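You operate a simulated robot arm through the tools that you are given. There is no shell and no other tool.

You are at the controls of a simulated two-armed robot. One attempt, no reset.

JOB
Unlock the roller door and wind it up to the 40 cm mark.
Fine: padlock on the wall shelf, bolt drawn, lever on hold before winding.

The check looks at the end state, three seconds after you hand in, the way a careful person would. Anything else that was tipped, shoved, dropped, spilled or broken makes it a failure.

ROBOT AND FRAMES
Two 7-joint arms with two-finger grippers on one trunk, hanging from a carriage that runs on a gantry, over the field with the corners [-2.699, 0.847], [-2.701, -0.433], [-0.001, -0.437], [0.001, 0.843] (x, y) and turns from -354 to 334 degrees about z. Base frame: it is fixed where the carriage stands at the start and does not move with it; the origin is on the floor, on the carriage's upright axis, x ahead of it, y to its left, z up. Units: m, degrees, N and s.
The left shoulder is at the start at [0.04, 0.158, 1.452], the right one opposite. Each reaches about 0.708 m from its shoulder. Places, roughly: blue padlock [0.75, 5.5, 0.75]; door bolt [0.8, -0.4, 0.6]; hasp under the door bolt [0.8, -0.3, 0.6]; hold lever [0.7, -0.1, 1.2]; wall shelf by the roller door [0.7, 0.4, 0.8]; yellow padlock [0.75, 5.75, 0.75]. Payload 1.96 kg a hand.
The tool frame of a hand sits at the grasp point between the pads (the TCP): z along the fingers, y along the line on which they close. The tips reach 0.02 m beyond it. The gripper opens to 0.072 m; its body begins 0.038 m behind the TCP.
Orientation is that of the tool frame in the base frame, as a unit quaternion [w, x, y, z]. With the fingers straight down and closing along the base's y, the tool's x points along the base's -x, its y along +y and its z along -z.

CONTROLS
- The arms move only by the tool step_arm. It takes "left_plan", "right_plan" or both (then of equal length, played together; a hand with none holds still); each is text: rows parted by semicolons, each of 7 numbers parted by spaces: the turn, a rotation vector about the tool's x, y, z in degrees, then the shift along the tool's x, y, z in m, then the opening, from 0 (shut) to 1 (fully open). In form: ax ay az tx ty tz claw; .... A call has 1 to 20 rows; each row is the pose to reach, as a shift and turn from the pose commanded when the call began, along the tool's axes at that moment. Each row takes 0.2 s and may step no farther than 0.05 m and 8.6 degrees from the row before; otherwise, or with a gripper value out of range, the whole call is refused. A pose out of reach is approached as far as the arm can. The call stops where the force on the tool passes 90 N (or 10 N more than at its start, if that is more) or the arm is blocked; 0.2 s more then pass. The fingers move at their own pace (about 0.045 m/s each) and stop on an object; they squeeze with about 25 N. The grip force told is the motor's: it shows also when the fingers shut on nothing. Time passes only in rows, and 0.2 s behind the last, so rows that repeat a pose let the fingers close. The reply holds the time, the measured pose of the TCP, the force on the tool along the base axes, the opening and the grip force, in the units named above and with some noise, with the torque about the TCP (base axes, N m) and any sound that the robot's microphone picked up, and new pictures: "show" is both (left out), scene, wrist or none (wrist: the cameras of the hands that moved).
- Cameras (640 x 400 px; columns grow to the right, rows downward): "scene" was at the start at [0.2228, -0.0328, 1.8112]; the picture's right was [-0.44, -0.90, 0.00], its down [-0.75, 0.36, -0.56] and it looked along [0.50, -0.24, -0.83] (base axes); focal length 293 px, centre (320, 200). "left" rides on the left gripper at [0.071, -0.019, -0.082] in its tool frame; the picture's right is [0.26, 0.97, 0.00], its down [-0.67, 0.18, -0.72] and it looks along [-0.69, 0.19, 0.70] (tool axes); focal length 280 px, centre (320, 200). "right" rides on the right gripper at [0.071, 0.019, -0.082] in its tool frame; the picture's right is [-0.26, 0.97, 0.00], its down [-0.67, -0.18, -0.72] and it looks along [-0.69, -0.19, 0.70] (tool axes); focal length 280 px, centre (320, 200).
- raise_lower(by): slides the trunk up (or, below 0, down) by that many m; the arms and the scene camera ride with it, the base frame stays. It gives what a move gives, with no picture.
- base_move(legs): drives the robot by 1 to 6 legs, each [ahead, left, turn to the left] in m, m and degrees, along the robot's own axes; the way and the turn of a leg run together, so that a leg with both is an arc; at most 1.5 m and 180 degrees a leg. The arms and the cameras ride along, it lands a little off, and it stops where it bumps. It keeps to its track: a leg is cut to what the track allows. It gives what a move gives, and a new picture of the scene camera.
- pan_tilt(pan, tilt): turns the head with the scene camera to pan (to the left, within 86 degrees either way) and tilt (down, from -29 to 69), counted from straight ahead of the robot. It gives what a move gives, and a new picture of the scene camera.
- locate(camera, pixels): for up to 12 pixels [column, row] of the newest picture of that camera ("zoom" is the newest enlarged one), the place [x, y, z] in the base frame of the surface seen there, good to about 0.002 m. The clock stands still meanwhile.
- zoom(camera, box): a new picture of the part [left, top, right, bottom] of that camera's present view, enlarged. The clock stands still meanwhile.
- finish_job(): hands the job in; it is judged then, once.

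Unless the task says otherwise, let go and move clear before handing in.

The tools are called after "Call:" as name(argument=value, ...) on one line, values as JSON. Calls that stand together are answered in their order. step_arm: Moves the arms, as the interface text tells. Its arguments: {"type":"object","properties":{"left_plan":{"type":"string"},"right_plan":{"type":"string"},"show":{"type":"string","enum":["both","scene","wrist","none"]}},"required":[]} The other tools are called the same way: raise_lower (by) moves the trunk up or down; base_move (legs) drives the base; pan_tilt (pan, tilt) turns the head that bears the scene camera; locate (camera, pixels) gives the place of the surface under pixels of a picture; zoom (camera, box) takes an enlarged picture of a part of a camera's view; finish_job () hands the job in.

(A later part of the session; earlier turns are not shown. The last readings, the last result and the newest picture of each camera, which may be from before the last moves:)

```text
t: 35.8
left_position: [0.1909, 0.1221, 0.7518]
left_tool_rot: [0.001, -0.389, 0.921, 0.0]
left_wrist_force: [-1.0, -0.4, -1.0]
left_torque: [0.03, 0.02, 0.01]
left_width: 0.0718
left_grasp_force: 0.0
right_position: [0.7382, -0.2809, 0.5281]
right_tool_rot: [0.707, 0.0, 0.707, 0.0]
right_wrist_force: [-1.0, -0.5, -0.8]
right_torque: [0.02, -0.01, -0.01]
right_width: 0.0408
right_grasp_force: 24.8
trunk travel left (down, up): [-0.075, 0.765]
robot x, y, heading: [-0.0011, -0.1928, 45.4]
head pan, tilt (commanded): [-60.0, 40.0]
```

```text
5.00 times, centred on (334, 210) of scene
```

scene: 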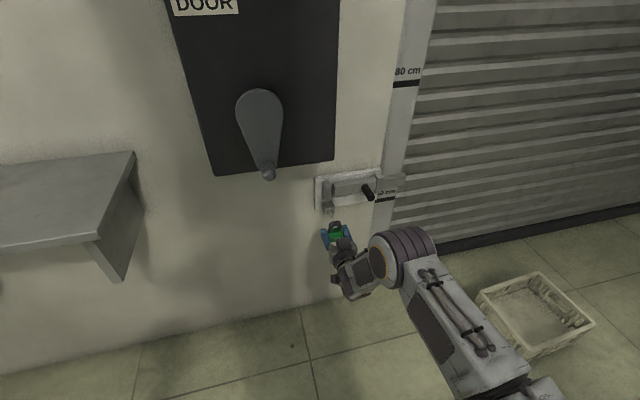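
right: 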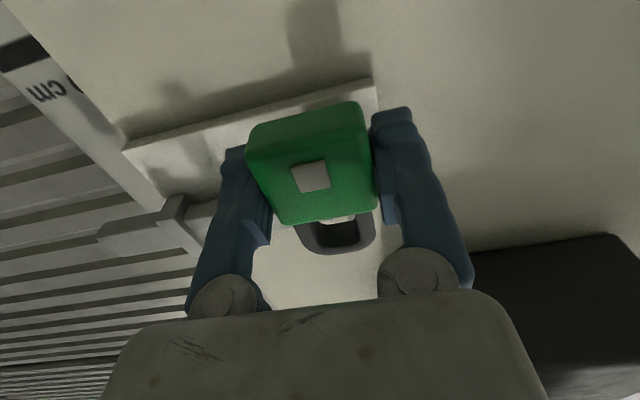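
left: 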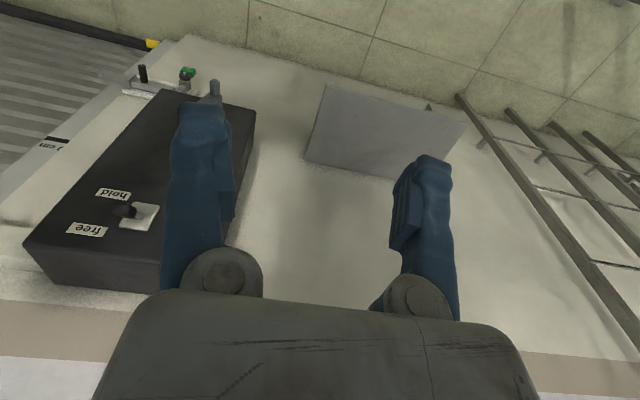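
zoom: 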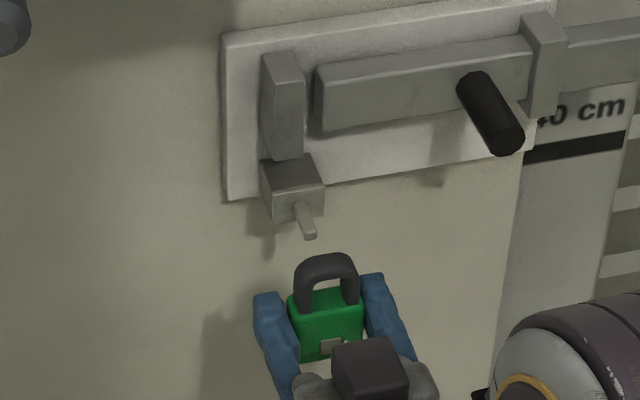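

The padlock came off the peg cleanly and is firmly held (zoom (325,320)). I'll retract 0.2 m, then raise the trunk 0.32 m and look left before driving to the shelf.

Call:
step_arm(right_plan="0 0 0 0 0 -0.04 0; 0 0 0 0 0 -0.08 0; 0 0 0 0 0 -0.12 0; 0 0 0 0 0 -0.16 0; 0 0 0 0 0 -0.2 0", show="none")

Call:
raise_lower(by=0.33)

Call:
pan_tilt(pan=30, tilt=45)

```text
t: 37.0
left_position: [0.1901, 0.1219, 0.7524]
left_tool_rot: [-0.001, -0.389, 0.921, 0.0]
left_wrist_force: [-0.6, 0.0, -0.7]
left_torque: [0.01, -0.01, 0.0]
left_width: 0.0721
left_grasp_force: 0.0
right_position: [0.5328, -0.2806, 0.5273]
right_tool_rot: [0.707, 0.001, 0.707, 0.0]
right_wrist_force: [-0.4, -0.2, -1.2]
right_torque: [-0.02, -0.05, -0.01]
right_width: 0.0395
right_grasp_force: 25.3
trunk travel left (down, up): [-0.075, 0.765]
robot x, y, heading: [0.0055, -0.1935, 45.8]
head pan, tilt (commanded): [-60.0, 40.0]
```

```text
t: 40.3
left_position: [0.1908, 0.1229, 1.0823]
left_tool_rot: [0.0, -0.388, 0.922, 0.001]
left_wrist_force: [0.3, -0.2, 0.0]
left_torque: [-0.04, 0.01, -0.02]
left_width: 0.0722
left_grasp_force: 0.0
right_position: [0.5332, -0.2803, 0.8566]
right_tool_rot: [0.707, 0.0, 0.707, 0.0]
right_wrist_force: [-0.5, -0.6, -0.6]
right_torque: [0.03, 0.01, -0.02]
right_width: 0.0393
right_grasp_force: 24.9
trunk travel left (down, up): [-0.405, 0.435]
robot x, y, heading: [-0.0026, -0.1972, 45.6]
head pan, tilt (commanded): [-60.0, 40.0]
```

```text
t: 41.9
left_position: [0.1909, 0.1233, 1.083]
left_tool_rot: [0.0, -0.388, 0.922, 0.0]
left_wrist_force: [0.2, -0.4, -0.7]
left_torque: [0.0, 0.0, 0.02]
left_width: 0.072
left_grasp_force: 0.1
right_position: [0.5341, -0.2797, 0.857]
right_tool_rot: [0.707, -0.001, 0.707, 0.001]
right_wrist_force: [-0.6, 0.2, -1.2]
right_torque: [-0.02, -0.02, 0.0]
right_width: 0.0392
right_grasp_force: 25.1
trunk travel left (down, up): [-0.405, 0.435]
robot x, y, heading: [-0.0043, -0.1916, 45.7]
head pan, tilt (commanded): [30.0, 45.0]
```

scene: 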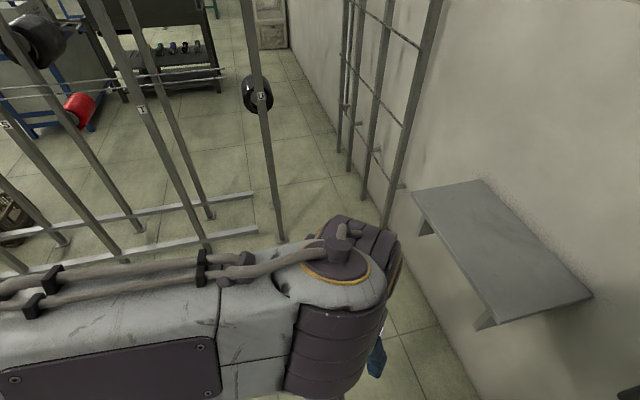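

The grip width fell slightly (0.0408→0.0392), so I'll check the padlock in the right camera and measure the rack's posts at (280,235), (205,245), (390,225).

Call:
zoom(camera="right", box=[160, 60, 480, 260])

Call:
locate(camera="scene", pixels=[[280, 236], [268, 150], [206, 246], [255, 230], [120, 260], [155, 120], [388, 225], [415, 120], [495, 320], [592, 297], [413, 192], [478, 180]])

```text
2.00 times, centred on (320, 160) of right
```

zoom: 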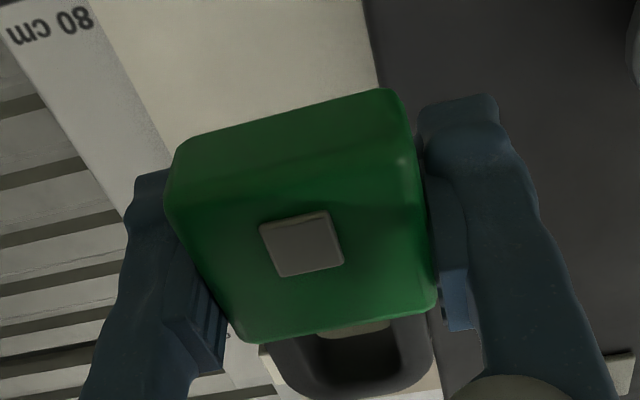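

```text
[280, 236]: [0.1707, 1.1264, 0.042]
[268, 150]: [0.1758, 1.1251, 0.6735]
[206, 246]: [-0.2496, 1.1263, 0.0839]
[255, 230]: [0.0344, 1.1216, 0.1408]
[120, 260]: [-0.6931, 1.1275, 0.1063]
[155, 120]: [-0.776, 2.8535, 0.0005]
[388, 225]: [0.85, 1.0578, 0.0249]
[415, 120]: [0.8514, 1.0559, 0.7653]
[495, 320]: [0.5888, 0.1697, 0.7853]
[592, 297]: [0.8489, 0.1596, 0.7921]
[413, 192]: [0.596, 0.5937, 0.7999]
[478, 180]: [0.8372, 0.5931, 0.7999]
```

The padlock sits unchanged in the grip, and the rack is far off (y≈1.125). I'll back off 5 cm and then drive 0.5 m along base +y so that the hand comes in front of the shelf.

Call:
base_move(legs=[[-0.035, 0.036, 0], [0.358, 0.349, 0]])

Call:
pan_tilt(pan=-40, tilt=50)

```text
t: 45.4
left_position: [0.1473, 0.629, 1.0827]
left_tool_rot: [0.0, -0.391, 0.921, -0.001]
left_wrist_force: [0.0, 0.2, -0.6]
left_torque: [0.02, -0.04, -0.01]
left_width: 0.0719
left_grasp_force: 0.0
right_position: [0.4931, 0.2265, 0.8565]
right_tool_rot: [0.707, -0.003, 0.708, 0.002]
right_wrist_force: [0.1, -0.3, -1.1]
right_torque: [-0.02, 0.0, -0.03]
right_width: 0.0392
right_grasp_force: 25.2
trunk travel left (down, up): [-0.405, 0.435]
robot x, y, heading: [-0.0434, 0.3118, 46.1]
head pan, tilt (commanded): [30.0, 45.0]
```

scene: 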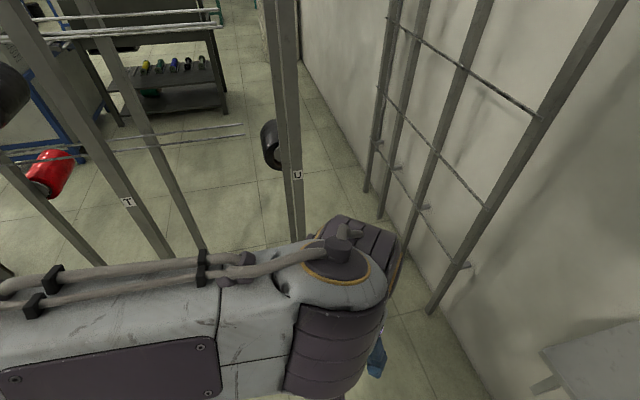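

```text
t: 46.8
left_position: [0.1485, 0.6277, 1.0826]
left_tool_rot: [0.0, -0.391, 0.92, 0.0]
left_wrist_force: [0.0, 0.2, 0.0]
left_torque: [0.02, 0.02, -0.03]
left_width: 0.0717
left_grasp_force: 0.0
right_position: [0.4931, 0.2265, 0.8571]
right_tool_rot: [0.707, -0.002, 0.707, 0.002]
right_wrist_force: [-0.4, -0.4, -1.1]
right_torque: [-0.02, 0.0, -0.01]
right_width: 0.0393
right_grasp_force: 24.8
trunk travel left (down, up): [-0.405, 0.435]
robot x, y, heading: [-0.0401, 0.3135, 45.7]
head pan, tilt (commanded): [-40.0, 50.0]
```

scene: 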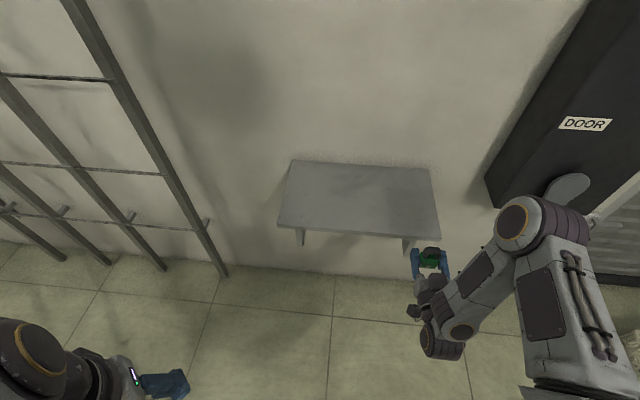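

The hand is now at [0.493,0.2265,0.857] in front of the shelf. I'll zoom in on the padlock to measure where its bottom is relative to the TCP.

Call:
zoom(camera="scene", box=[390, 230, 470, 280])

Call:
locate(camera="right", pixels=[[255, 150], [260, 160], [300, 130], [300, 145], [345, 120], [350, 150], [310, 180], [290, 220], [365, 200], [330, 225]])

Call:
zoom(camera="right", box=[160, 60, 480, 260])

```text
8.00 times, centred on (430, 255) of scene
```

zoom: 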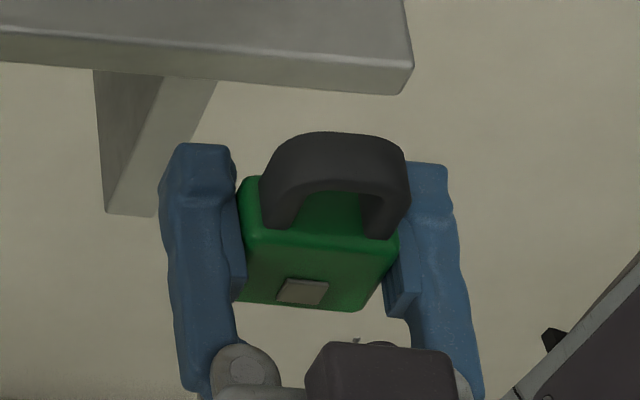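

```text
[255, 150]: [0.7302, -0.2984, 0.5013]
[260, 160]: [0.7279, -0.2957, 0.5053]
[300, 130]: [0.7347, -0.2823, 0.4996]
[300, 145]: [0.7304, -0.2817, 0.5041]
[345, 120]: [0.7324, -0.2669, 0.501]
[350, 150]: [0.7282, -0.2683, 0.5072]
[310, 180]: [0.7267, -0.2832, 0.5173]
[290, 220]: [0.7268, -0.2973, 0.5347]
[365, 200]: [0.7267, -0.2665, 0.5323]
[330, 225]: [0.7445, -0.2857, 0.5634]
```

```text
2.00 times, centred on (320, 160) of right
```

zoom: 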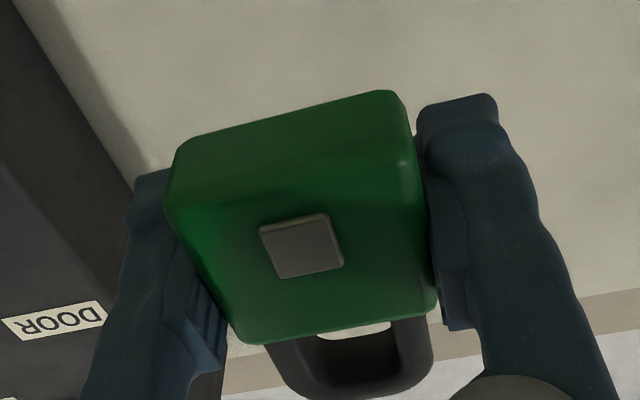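

That right-camera reading is from the earlier picture: the bottom was at z≈0.500 with TCP at 0.528, so about 0.028 below the TCP. I'll move toward the shelf's middle front, still above it, and take a fresh wrist picture.

Call:
step_arm(right_plan="0 0 0 0 0.03 0.01 0; 0 0 0 0 0.06 0.03 0; 0 0 0 0 0.09 0.05 0; 0 0 0 0 0.10 0.07 0; 0 0 0 0 0.10 0.07 0")

Call:
locate(camera="right", pixels=[[255, 140], [260, 160], [300, 125], [300, 145], [345, 115], [350, 150], [310, 180], [290, 220], [365, 200], [330, 225]])

Call:
zoom(camera="scene", box=[350, 180, 478, 260])

```text
t: 48.0
left_position: [0.1471, 0.6288, 1.0834]
left_tool_rot: [0.0, -0.39, 0.921, 0.0]
left_wrist_force: [0.7, -0.4, -0.3]
left_torque: [-0.01, 0.01, 0.01]
left_width: 0.0724
left_grasp_force: 0.0
right_position: [0.5612, 0.3268, 0.8568]
right_tool_rot: [0.707, -0.002, 0.707, 0.002]
right_wrist_force: [0.1, 0.0, -0.7]
right_torque: [0.04, 0.02, -0.01]
right_width: 0.0389
right_grasp_force: 24.9
trunk travel left (down, up): [-0.405, 0.435]
robot x, y, heading: [-0.0445, 0.3089, 45.8]
head pan, tilt (commanded): [-40.0, 50.0]
```

scene: 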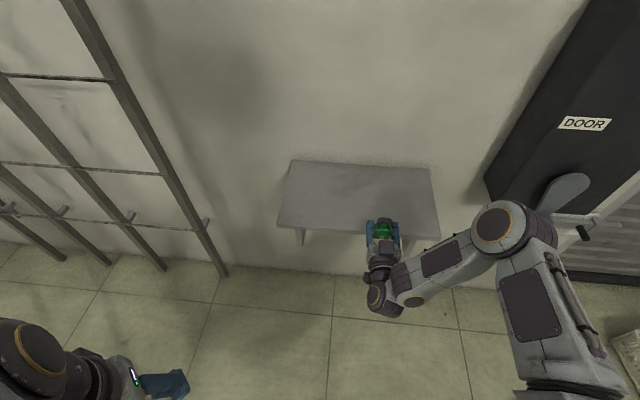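
right: 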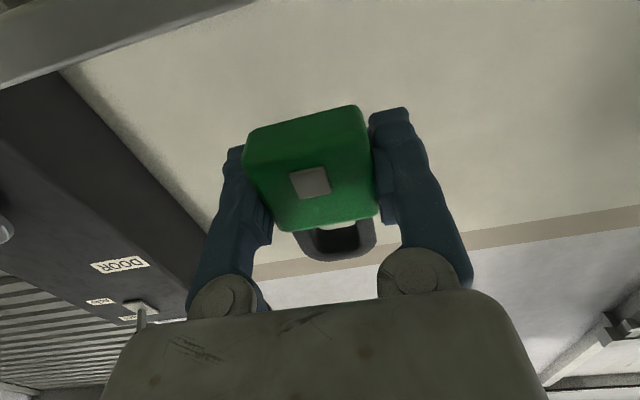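

```text
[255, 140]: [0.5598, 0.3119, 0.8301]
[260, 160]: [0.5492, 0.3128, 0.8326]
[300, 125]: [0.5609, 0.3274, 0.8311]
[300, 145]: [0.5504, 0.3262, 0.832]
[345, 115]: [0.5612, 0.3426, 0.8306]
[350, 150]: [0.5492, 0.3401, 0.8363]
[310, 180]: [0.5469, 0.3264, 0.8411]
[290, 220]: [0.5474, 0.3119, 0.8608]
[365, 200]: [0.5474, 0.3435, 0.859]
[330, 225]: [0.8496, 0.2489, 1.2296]
```

```text
5.00 times, centred on (414, 220) of scene
```

zoom: 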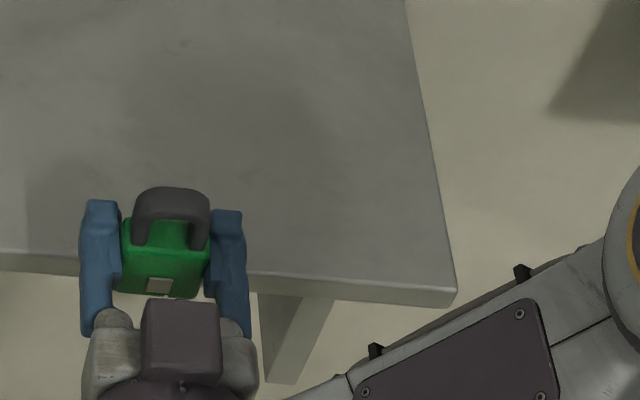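

The padlock hangs upright, bottom at z≈0.8305 (0.026 below the TCP), still 3 cm above the shelf. I'll move in 6.2 cm over the shelf and lower 2.7 cm, leaving about 4 mm.

Call:
step_arm(right_plan="0 0 0 0 0 0.025 0; 0 0 0 0 0 0.05 0; 0 0 0 0 0 0.062 0; 0 0 0 0.01 0 0.062 0; 0 0 0 0.02 0 0.062 0; 0 0 0 0.027 0 0.062 0; 0 0 0 0.027 0 0.062 0")

Call:
zoom(camera="scene", box=[330, 180, 458, 260])

Call:
locate(camera="right", pixels=[[255, 140], [260, 160], [300, 125], [300, 145], [345, 115], [350, 150], [310, 180], [290, 220], [365, 200]])

```text
t: 49.6
left_position: [0.1484, 0.6288, 1.0806]
left_tool_rot: [0.0, -0.391, 0.92, 0.0]
left_wrist_force: [0.3, 0.1, 0.3]
left_torque: [0.0, 0.05, -0.02]
left_width: 0.0719
left_grasp_force: 0.1
right_position: [0.625, 0.3263, 0.8307]
right_tool_rot: [0.707, -0.002, 0.707, 0.002]
right_wrist_force: [0.5, 1.1, -1.6]
right_torque: [0.0, 0.0, 0.01]
right_width: 0.0388
right_grasp_force: 25.2
trunk travel left (down, up): [-0.405, 0.435]
robot x, y, heading: [-0.0419, 0.3147, 45.9]
head pan, tilt (commanded): [-40.0, 50.0]
```

scene: 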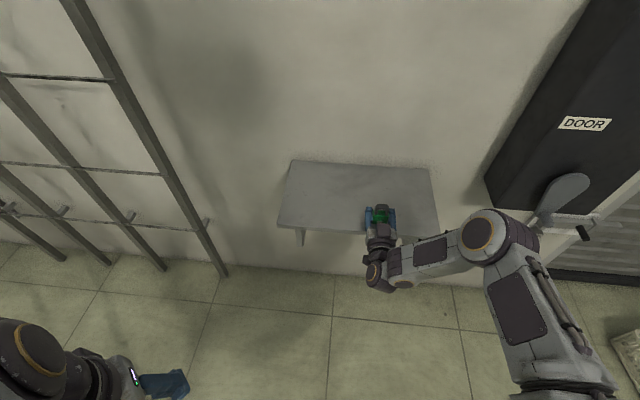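
right: 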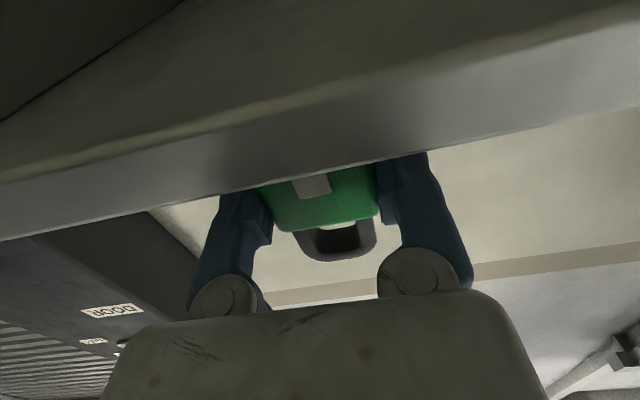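

```text
5.00 times, centred on (394, 220) of scene
```

zoom: 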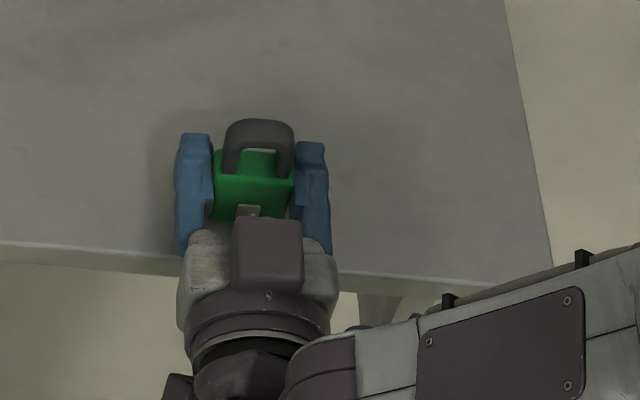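

```text
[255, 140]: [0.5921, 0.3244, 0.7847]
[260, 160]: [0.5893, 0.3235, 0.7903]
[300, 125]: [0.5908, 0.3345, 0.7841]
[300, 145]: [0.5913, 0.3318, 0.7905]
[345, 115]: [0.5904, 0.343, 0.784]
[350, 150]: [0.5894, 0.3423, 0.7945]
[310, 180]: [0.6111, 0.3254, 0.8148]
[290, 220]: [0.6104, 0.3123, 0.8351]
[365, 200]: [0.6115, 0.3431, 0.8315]
```

The padlock is over the shelf with its bottom about 4–5 mm above it. I'll lower 4 mm in small steps and read the force.

Call:
step_arm(right_plan="0 0 0 0.0015 0 0 0; 0 0 0 0.003 0 0 0; 0 0 0 0.004 0 0 0; 0 0 0 0.004 0 0 0", show="none")

```text
t: 50.6
left_position: [0.1472, 0.628, 1.0821]
left_tool_rot: [0.0, -0.392, 0.92, 0.0]
left_wrist_force: [0.3, 0.3, -0.2]
left_torque: [-0.02, 0.02, 0.02]
left_width: 0.0718
left_grasp_force: 0.1
right_position: [0.6241, 0.3259, 0.8253]
right_tool_rot: [0.707, -0.001, 0.707, 0.001]
right_wrist_force: [-0.5, 0.1, -0.5]
right_torque: [0.02, 0.01, 0.0]
right_width: 0.0387
right_grasp_force: 24.9
trunk travel left (down, up): [-0.405, 0.435]
robot x, y, heading: [-0.042, 0.314, 46.0]
head pan, tilt (commanded): [-40.0, 50.0]
```

No contact force yet at TCP z≈0.825. Lowering 1 mm at a time.

Call:
step_arm(right_plan="0 0 0 0.001 0 0 0; 0 0 0 0.001 0 0 0", show="none")

Call:
step_arm(right_plan="0 0 0 0.001 0 0 0; 0 0 0 0.001 0 0 0", show="wrist")

```text
t: 51.2
left_position: [0.1475, 0.6288, 1.0823]
left_tool_rot: [0.0, -0.391, 0.921, 0.0]
left_wrist_force: [-0.4, 0.8, -0.3]
left_torque: [0.05, -0.02, 0.0]
left_width: 0.0719
left_grasp_force: 0.1
right_position: [0.6252, 0.3263, 0.8259]
right_tool_rot: [0.707, -0.001, 0.708, 0.002]
right_wrist_force: [0.3, 0.4, -0.5]
right_torque: [0.01, -0.03, -0.02]
right_width: 0.0392
right_grasp_force: 25.0
trunk travel left (down, up): [-0.405, 0.435]
robot x, y, heading: [-0.0412, 0.3111, 45.8]
head pan, tilt (commanded): [-40.0, 50.0]
```

```text
t: 51.8
left_position: [0.1484, 0.6285, 1.0828]
left_tool_rot: [0.0, -0.391, 0.92, 0.0]
left_wrist_force: [-0.5, 0.3, 0.0]
left_torque: [-0.02, 0.01, 0.0]
left_width: 0.072
left_grasp_force: 0.1
right_position: [0.6243, 0.3267, 0.8258]
right_tool_rot: [0.707, -0.001, 0.707, 0.001]
right_wrist_force: [-1.4, -1.6, 4.7]
right_torque: [0.0, 0.16, 0.02]
right_width: 0.0388
right_grasp_force: 24.9
trunk travel left (down, up): [-0.405, 0.435]
robot x, y, heading: [-0.0432, 0.3104, 46.0]
head pan, tilt (commanded): [-40.0, 50.0]
```

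right: 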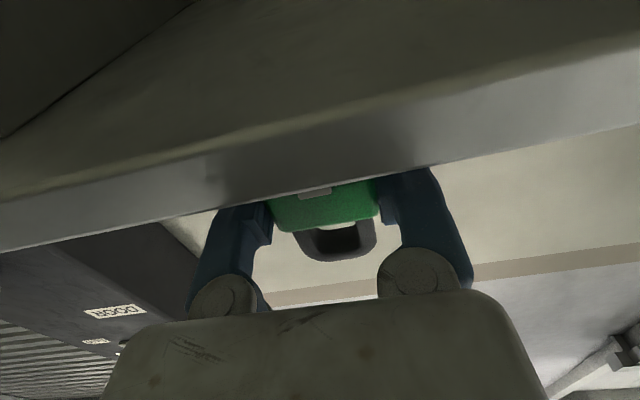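

An upward contact force of 4.7 N shows at TCP z≈0.8255. I'll verify in the scene zoom that the padlock itself is what's resting, by comparing its body top with the shelf's height.

Call:
zoom(camera="scene", box=[350, 190, 414, 230])

Call:
locate(camera="zoom", pixels=[[280, 200], [310, 245], [240, 230], [330, 230], [60, 100], [450, 100], [290, 110], [190, 250], [440, 260], [290, 360], [210, 400], [120, 200]])

```text
10.00 times, centred on (382, 210) of scene
```

zoom: 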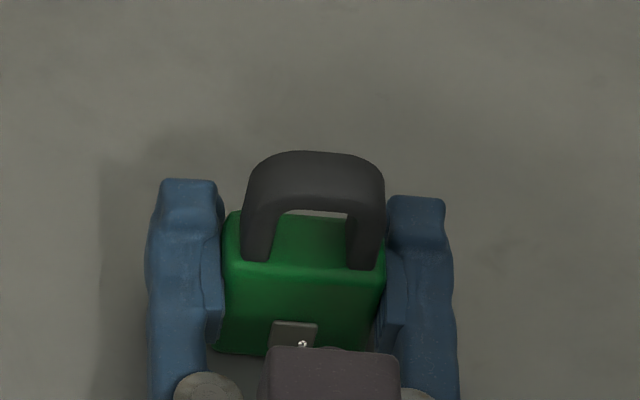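

```text
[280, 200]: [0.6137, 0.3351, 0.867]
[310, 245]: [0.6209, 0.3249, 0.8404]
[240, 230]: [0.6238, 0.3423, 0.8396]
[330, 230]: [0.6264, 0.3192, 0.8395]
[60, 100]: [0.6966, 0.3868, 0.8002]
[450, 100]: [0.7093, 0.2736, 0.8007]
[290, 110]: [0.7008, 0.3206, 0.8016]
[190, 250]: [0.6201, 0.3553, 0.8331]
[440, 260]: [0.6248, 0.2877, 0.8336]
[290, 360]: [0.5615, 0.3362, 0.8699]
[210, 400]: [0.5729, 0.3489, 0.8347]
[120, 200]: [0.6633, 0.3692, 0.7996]
```

Body top is z≈0.840 and shelf 0.800, matching the ~0.040 body height, so the padlock is resting on the shelf. I'll open the fingers and then check before retracting.

Call:
step_arm(right_plan="0 0 0 0 0 0 0.6; 0 0 0 0 0 0 0.7; 0 0 0 0 0 0 0.8; 0 0 0 0 0 0 0.9; 0 0 0 0 0 0 0.9")

Call:
zoom(camera="scene", box=[350, 190, 414, 230])

```text
t: 53.0
left_position: [0.1482, 0.628, 1.082]
left_tool_rot: [-0.001, -0.391, 0.921, 0.0]
left_wrist_force: [0.3, 0.2, -0.9]
left_torque: [-0.02, 0.0, 0.0]
left_width: 0.0719
left_grasp_force: 0.1
right_position: [0.6239, 0.3273, 0.8245]
right_tool_rot: [0.708, -0.001, 0.707, 0.001]
right_wrist_force: [0.4, 0.0, -0.6]
right_torque: [-0.04, 0.01, -0.01]
right_width: 0.0649
right_grasp_force: 0.0
trunk travel left (down, up): [-0.405, 0.435]
robot x, y, heading: [-0.0428, 0.3134, 45.7]
head pan, tilt (commanded): [-40.0, 50.0]
```

scene: 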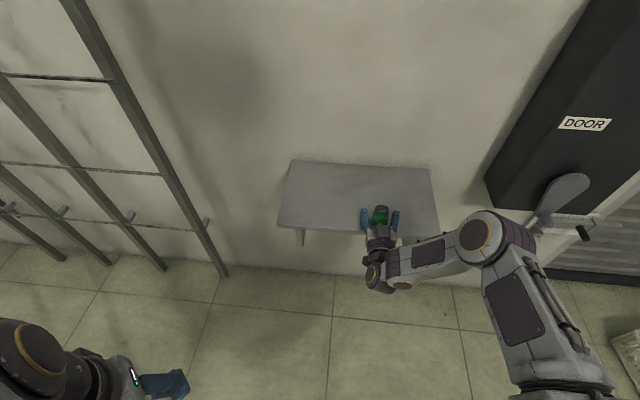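
right: 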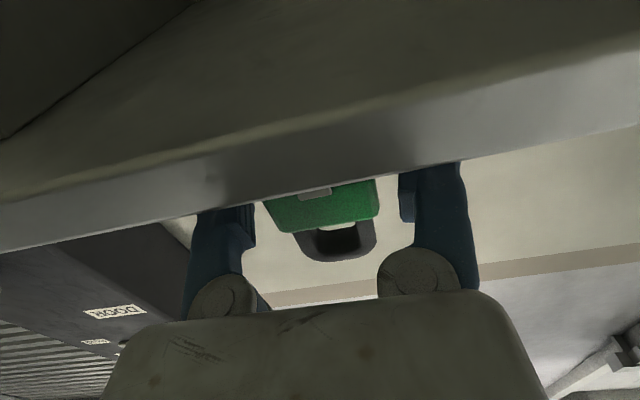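

```text
10.00 times, centred on (382, 210) of scene
```

zoom: 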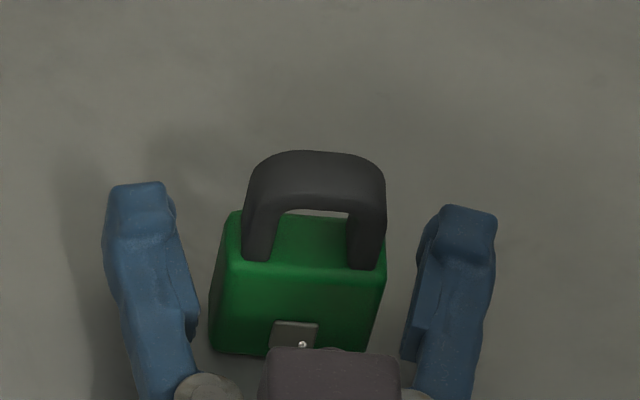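

The padlock stands upright and unmoved with both fingers clear of it. Retracting straight back.

Call:
step_arm(right_plan="0 0 0 0 0 -0.01 0.9; 0 0 0 0 0 -0.025 0.9; 0 0 0 0 0 -0.045 0.9; 0 0 0 0 0 -0.08 0.9; 0 0 0 0 0 -0.12 0.9; 0 0 0 0 0 -0.16 0.9")

Call:
zoom(camera="scene", box=[318, 170, 446, 250])

```text
t: 54.4
left_position: [0.1482, 0.6286, 1.0828]
left_tool_rot: [-0.001, -0.391, 0.92, 0.0]
left_wrist_force: [0.4, -0.1, 0.5]
left_torque: [-0.02, 0.01, -0.02]
left_width: 0.072
left_grasp_force: 0.1
right_position: [0.4885, 0.3242, 0.8283]
right_tool_rot: [0.708, -0.002, 0.706, 0.002]
right_wrist_force: [0.7, -0.1, -0.5]
right_torque: [0.0, 0.02, 0.0]
right_width: 0.0649
right_grasp_force: 0.0
right hand out of reach, approached as far as the arm can: row 6
trunk travel left (down, up): [-0.405, 0.435]
robot x, y, heading: [-0.0398, 0.3118, 46.1]
head pan, tilt (commanded): [-40.0, 50.0]
```

scene: 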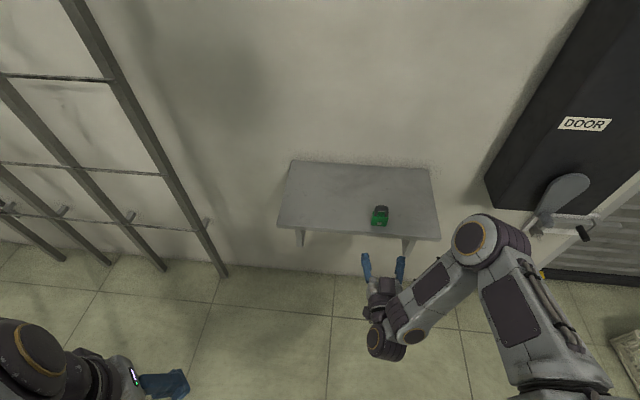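
right: 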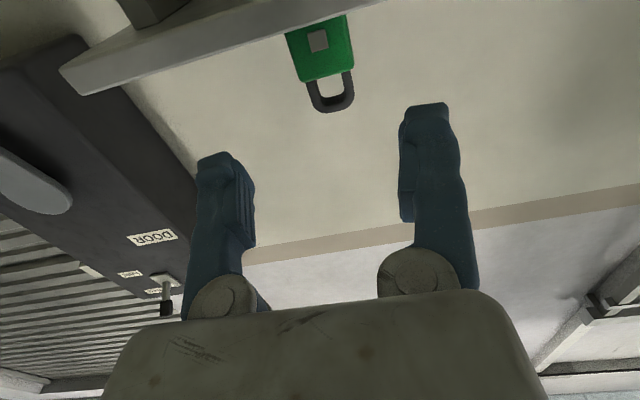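

```text
5.00 times, centred on (382, 210) of scene
```

zoom: 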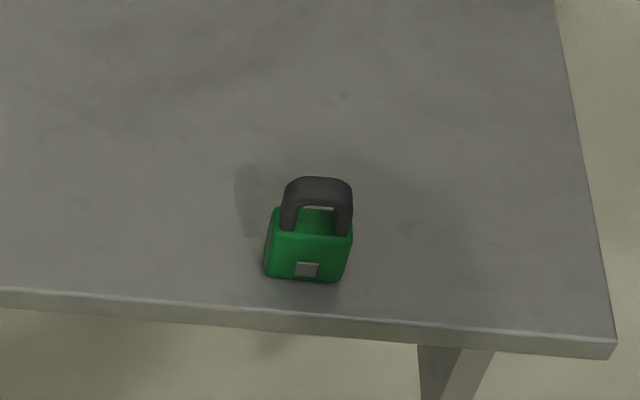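

The padlock stands upright on the shelf ((310,240) in the zoom). Next is the bolt: I'll drive back 0.58 m along -y at the same distance, then lower the trunk 0.27 m.

Call:
base_move(legs=[[-0.4165, -0.4037, 0]])

Call:
raise_lower(by=-0.27)

Call:
pan_tilt(pan=-60, tilt=40)

```text
t: 57.8
left_position: [0.1425, 0.0376, 1.0815]
left_tool_rot: [0.0, -0.395, 0.919, 0.0]
left_wrist_force: [-0.2, -0.7, -0.3]
left_torque: [0.03, 0.0, 0.01]
left_width: 0.0719
left_grasp_force: 0.0
right_position: [0.4852, -0.2638, 0.827]
right_tool_rot: [0.707, -0.006, 0.707, 0.006]
right_wrist_force: [-1.0, -0.8, -0.3]
right_torque: [-0.01, 0.01, 0.01]
right_width: 0.0648
right_grasp_force: 0.1
trunk travel left (down, up): [-0.405, 0.435]
robot x, y, heading: [-0.0435, -0.2764, 46.6]
head pan, tilt (commanded): [-40.0, 50.0]
```

scene: 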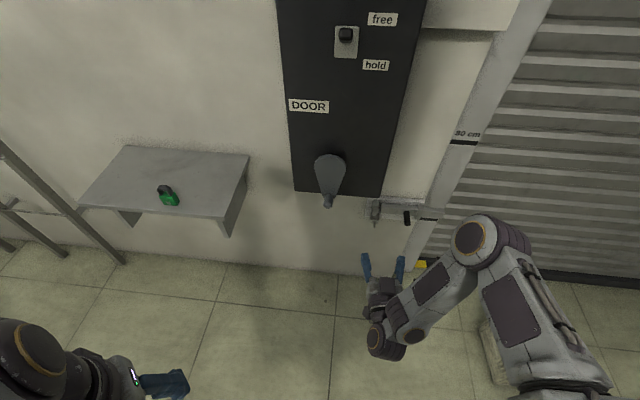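

```text
t: 60.5
left_position: [0.1424, 0.0375, 0.812]
left_tool_rot: [0.0, -0.396, 0.918, -0.001]
left_wrist_force: [-0.7, 0.6, -0.8]
left_torque: [0.02, 0.0, -0.04]
left_width: 0.072
left_grasp_force: 0.1
right_position: [0.4848, -0.2628, 0.558]
right_tool_rot: [0.708, -0.005, 0.706, 0.005]
right_wrist_force: [0.5, -1.0, 0.0]
right_torque: [0.01, 0.02, 0.02]
right_width: 0.0647
right_grasp_force: 0.0
trunk travel left (down, up): [-0.135, 0.705]
robot x, y, heading: [-0.0481, -0.2781, 46.5]
head pan, tilt (commanded): [-40.0, 50.0]
```

```text
t: 61.4
left_position: [0.1411, 0.0373, 0.8117]
left_tool_rot: [0.0, -0.396, 0.918, 0.001]
left_wrist_force: [-0.4, -1.3, -0.6]
left_torque: [0.0, 0.02, 0.0]
left_width: 0.0717
left_grasp_force: 0.1
right_position: [0.485, -0.2641, 0.5587]
right_tool_rot: [0.707, -0.006, 0.707, 0.006]
right_wrist_force: [1.7, 0.4, 0.0]
right_torque: [0.02, 0.02, 0.01]
right_width: 0.0648
right_grasp_force: 0.1
trunk travel left (down, up): [-0.135, 0.705]
robot x, y, heading: [-0.0447, -0.2805, 46.6]
head pan, tilt (commanded): [-60.0, 40.0]
```

scene: 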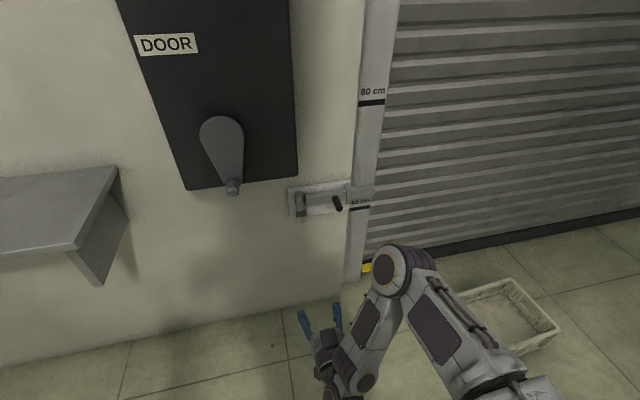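

The padlock still stands on the shelf (168,196 in the drive picture). The bolt knob is at about (337,203); I'll zoom and measure the bolt again.

Call:
zoom(camera="scene", box=[272, 160, 400, 240])

Call:
locate(camera="zoom", pixels=[[335, 232], [312, 185], [322, 205], [330, 215], [342, 245], [300, 200], [150, 205], [180, 190], [385, 160], [470, 180], [140, 275], [145, 230]])

```text
5.00 times, centred on (336, 200) of scene
```

zoom: 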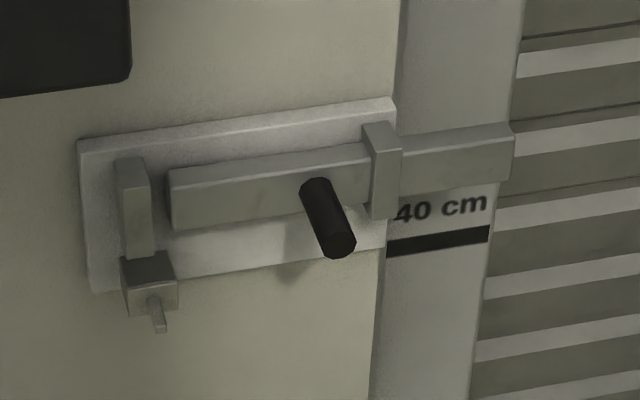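

```text
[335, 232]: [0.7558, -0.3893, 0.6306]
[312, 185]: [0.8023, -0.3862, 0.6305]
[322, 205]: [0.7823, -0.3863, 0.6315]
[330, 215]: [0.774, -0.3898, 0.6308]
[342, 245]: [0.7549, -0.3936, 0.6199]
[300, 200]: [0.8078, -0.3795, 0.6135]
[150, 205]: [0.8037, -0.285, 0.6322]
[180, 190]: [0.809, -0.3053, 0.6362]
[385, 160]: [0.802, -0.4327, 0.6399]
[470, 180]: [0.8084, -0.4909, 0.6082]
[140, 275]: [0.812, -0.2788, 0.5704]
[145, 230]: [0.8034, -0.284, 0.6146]
```

The knob's axis runs along x at y≈-0.391, z≈0.622, from x 0.755 to 0.808; guides' front is x≈0.803. I'll drive 4.4 cm closer and lower the trunk 0.1 m so the reach is comfortable.

Call:
base_move(legs=[[0.03, -0.032, -0.9]])

Call:
raise_lower(by=-0.1)

```text
t: 62.3
left_position: [0.1903, 0.0336, 0.8127]
left_tool_rot: [0.0, -0.388, 0.922, 0.0]
left_wrist_force: [-0.2, -0.5, 1.0]
left_torque: [-0.01, -0.03, -0.01]
left_width: 0.0718
left_grasp_force: 0.1
right_position: [0.529, -0.2724, 0.5578]
right_tool_rot: [0.707, 0.001, 0.707, -0.001]
right_wrist_force: [0.5, 0.9, 0.8]
right_torque: [0.01, 0.01, 0.01]
right_width: 0.0647
right_grasp_force: 0.1
trunk travel left (down, up): [-0.135, 0.705]
robot x, y, heading: [-0.0008, -0.2813, 45.5]
head pan, tilt (commanded): [-60.0, 40.0]
```

scene: 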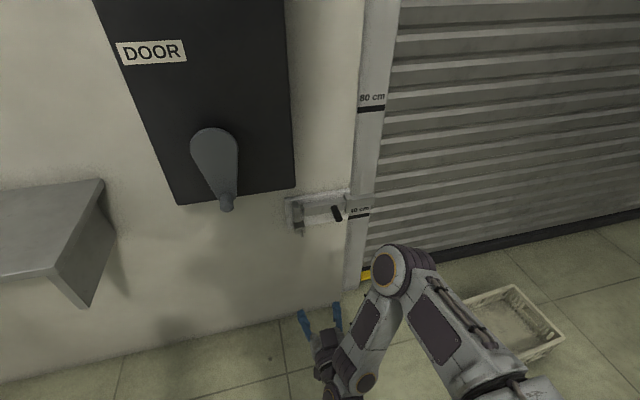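

```text
t: 63.6
left_position: [0.1904, 0.033, 0.7143]
left_tool_rot: [0.0, -0.388, 0.922, -0.001]
left_wrist_force: [0.1, -0.3, -0.2]
left_torque: [0.0, 0.0, -0.04]
left_width: 0.0722
left_grasp_force: 0.1
right_position: [0.5275, -0.2728, 0.4568]
right_tool_rot: [0.707, 0.0, 0.707, 0.0]
right_wrist_force: [-0.3, 0.8, -0.4]
right_torque: [-0.01, 0.0, -0.04]
right_width: 0.0648
right_grasp_force: 0.0
trunk travel left (down, up): [-0.035, 0.805]
robot x, y, heading: [-0.0008, -0.287, 45.5]
head pan, tilt (commanded): [-60.0, 40.0]
```

Orientation is square to the wall again. Moving the right hand to a pre-grasp point at about [0.70,-0.391,0.622] in front of the knob.

Call:
step_arm(right_plan="0 0 0 -0.024 -0.017 0.0 0.9; 0 0 0 -0.048 -0.034 0.025 0.9; 0 0 0 -0.072 -0.051 0.05 0.9; 0 0 0 -0.096 -0.068 0.075 0.9; 0 0 0 -0.120 -0.085 0.1 0.9; 0 0 0 -0.144 -0.102 0.13 0.9; 0 0 0 -0.165 -0.118 0.16 0.9; 0 0 0 -0.165 -0.118 0.172 0.9; 0 0 0 -0.165 -0.118 0.172 0.9")

Call:
zoom(camera="scene", box=[272, 160, 400, 240])

```text
t: 65.6
left_position: [0.1903, 0.0336, 0.7113]
left_tool_rot: [0.0, -0.388, 0.921, 0.0]
left_wrist_force: [0.0, -0.7, 0.9]
left_torque: [-0.02, 0.0, -0.01]
left_width: 0.072
left_grasp_force: 0.1
right_position: [0.6972, -0.391, 0.6215]
right_tool_rot: [0.707, 0.001, 0.707, -0.001]
right_wrist_force: [-0.5, 0.2, 0.0]
right_torque: [0.01, 0.01, 0.0]
right_width: 0.0647
right_grasp_force: 0.1
trunk travel left (down, up): [-0.035, 0.805]
robot x, y, heading: [-0.0043, -0.2788, 45.6]
head pan, tilt (commanded): [-60.0, 40.0]
```

scene: 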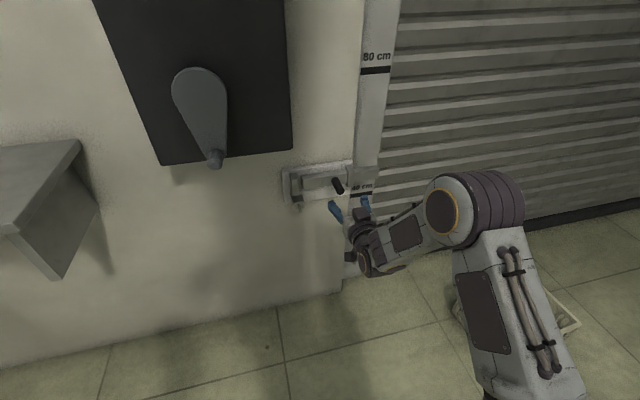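
right: 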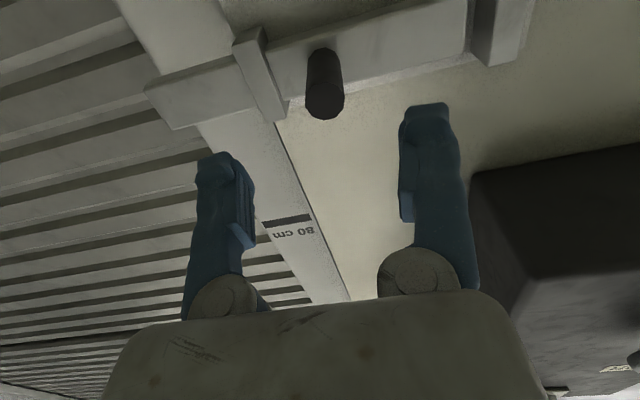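

```text
5.00 times, centred on (336, 200) of scene
```

zoom: 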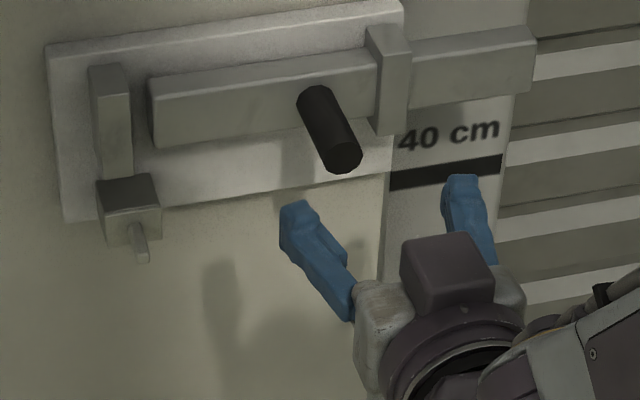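

The knob (wrist (325,85)) is centred between the fingers. Advancing to x≈0.771 so tips stay short of the guides, then closing.

Call:
step_arm(right_plan="0 0 0 0 0 0.03 0.9; 0 0 0 0 0 0.055 0.9; 0 0 0 0 0 0.073 0.9; 0 0 0 0 0 0.073 0.9; 0 0 0 0 0 0.073 0; 0 0 0 0 0 0.073 0; 0 0 0 0 0 0.073 0; 0 0 0 0 0 0.073 0; 0 0 0 0 0 0.073 0")

Call:
zoom(camera="scene", box=[272, 160, 400, 240])

```text
t: 67.6
left_position: [0.1918, 0.0374, 0.7134]
left_tool_rot: [0.001, -0.388, 0.922, 0.001]
left_wrist_force: [-0.8, 0.6, 0.0]
left_torque: [0.02, -0.01, 0.0]
left_width: 0.072
left_grasp_force: 0.0
right_position: [0.7733, -0.3874, 0.6225]
right_tool_rot: [0.707, 0.0, 0.707, 0.0]
right_wrist_force: [3.4, 9.1, -1.4]
right_torque: [0.06, 0.11, 0.17]
right_width: 0.0211
right_grasp_force: 39.8
trunk travel left (down, up): [-0.035, 0.805]
robot x, y, heading: [-0.0026, -0.2787, 45.6]
head pan, tilt (commanded): [-60.0, 40.0]
```

scene: 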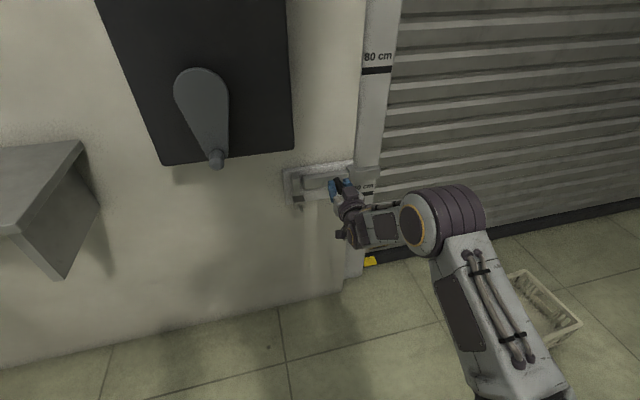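
right: 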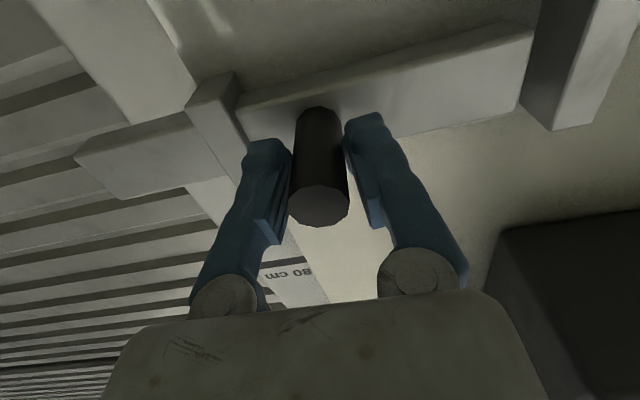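

```text
5.00 times, centred on (336, 200) of scene
```

zoom: 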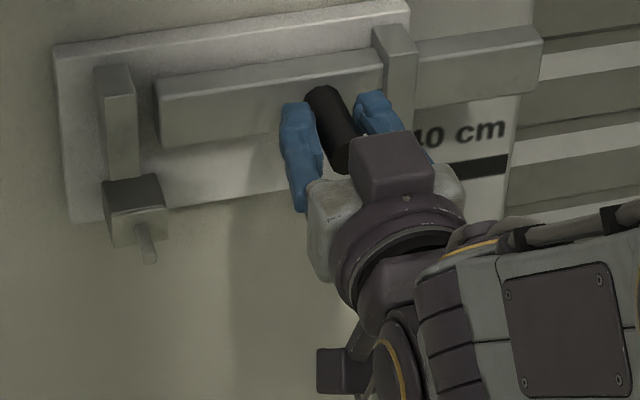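

The knob is held (width 0.021). Now sliding it toward +y in 1 cm steps, watching force.

Call:
step_arm(right_plan="0 0 0 0 0.01 0 0; 0 0 0 0 0.02 0 0; 0 0 0 0 0.03 0 0; 0 0 0 0 0.04 0 0; 0 0 0 0 0.05 0 0; 0 0 0 0 0.06 0 0")

Call:
zoom(camera="scene", box=[272, 160, 400, 240])

```text
t: 69.0
left_position: [0.1903, 0.0328, 0.7122]
left_tool_rot: [0.0, -0.387, 0.922, 0.0]
left_wrist_force: [-0.4, 0.0, 0.7]
left_torque: [0.01, 0.0, 0.04]
left_width: 0.072
left_grasp_force: 0.1
right_position: [0.7745, -0.3323, 0.6223]
right_tool_rot: [0.707, 0.0, 0.707, -0.001]
right_wrist_force: [4.2, -1.6, -1.4]
right_torque: [-0.09, 1.03, -0.06]
right_width: 0.0207
right_grasp_force: 40.0
trunk travel left (down, up): [-0.035, 0.805]
robot x, y, heading: [-0.0011, -0.2815, 45.6]
head pan, tilt (commanded): [-60.0, 40.0]
```

scene: 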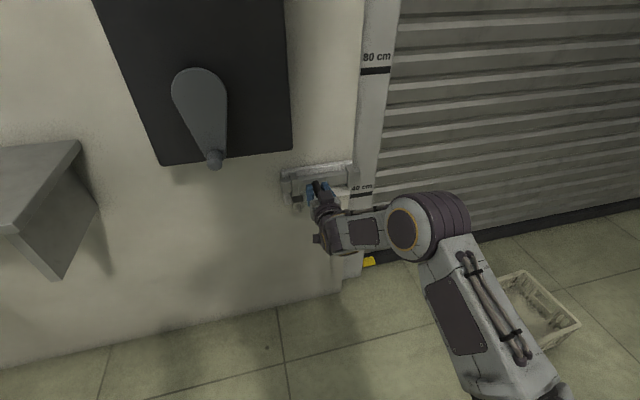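
right: 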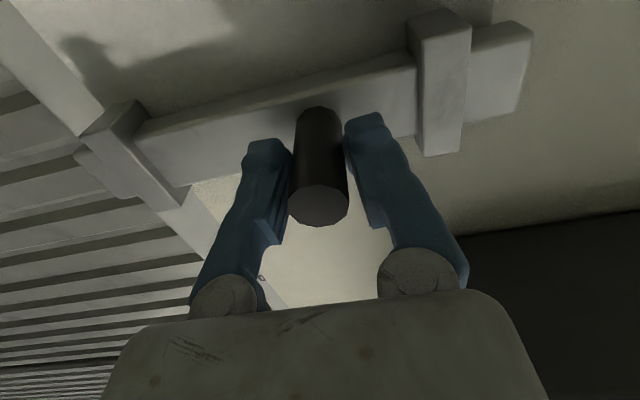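

```text
5.00 times, centred on (336, 200) of scene
```

zoom: 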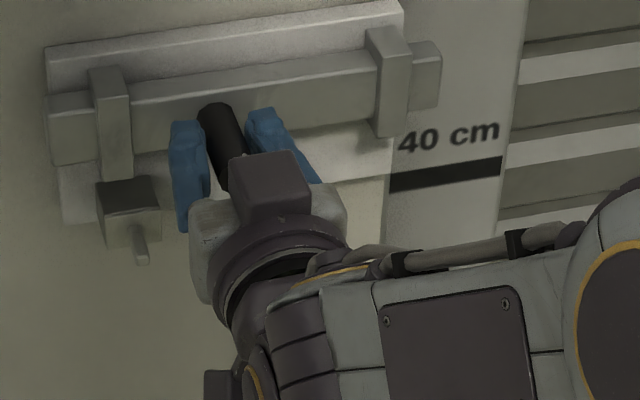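

The bolt slides freely; its right end has almost left the post (zoom (425,75)). Continuing in 5 mm steps until it meets its stop.

Call:
step_arm(right_plan="0 0 0 0 0.005 0 0; 0 0 0 0 0.01 0 0; 0 0 0 0 0.015 0 0; 0 0 0 0 0.02 0 0; 0 0 0 0 0.025 0 0; 0 0 0 0 0.03 0 0")

Call:
zoom(camera="scene", box=[272, 160, 400, 240])

```text
t: 70.4
left_position: [0.1904, 0.0208, 0.71]
left_tool_rot: [-0.002, -0.387, 0.922, -0.004]
left_wrist_force: [-1.3, -0.7, 0.7]
left_torque: [0.03, 0.02, -0.01]
left_width: 0.0718
left_grasp_force: 0.1
right_position: [0.7737, -0.3181, 0.6232]
right_tool_rot: [0.707, 0.0, 0.707, -0.007]
right_wrist_force: [2.1, -39.4, -1.8]
right_torque: [-0.05, 0.6, -0.6]
right_width: 0.021
right_grasp_force: 40.1
trunk travel left (down, up): [-0.035, 0.805]
robot x, y, heading: [-0.0002, -0.2783, 45.2]
head pan, tilt (commanded): [-60.0, 40.0]
```

scene: 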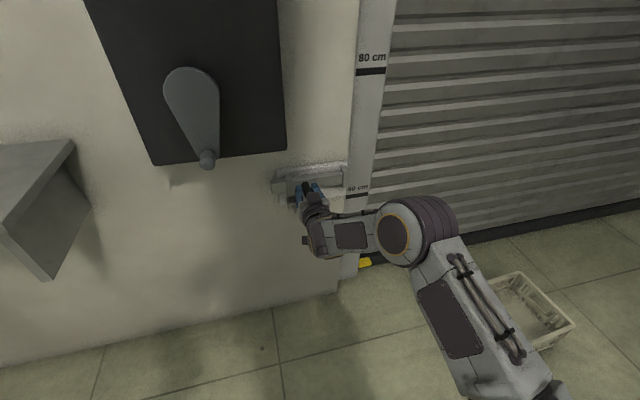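
right: 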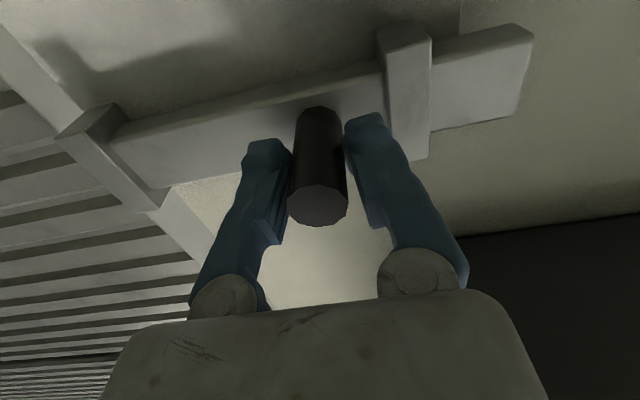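

```text
5.00 times, centred on (336, 200) of scene
```

zoom: 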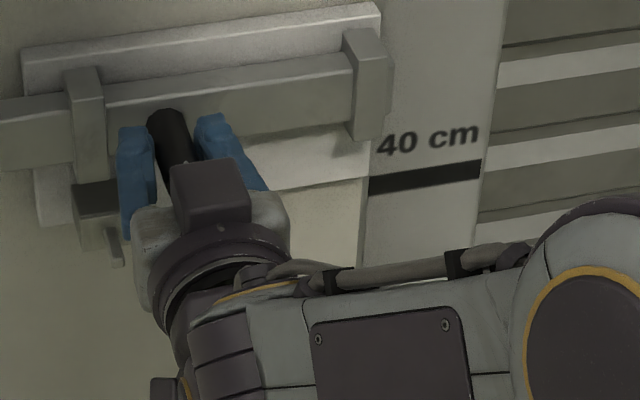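

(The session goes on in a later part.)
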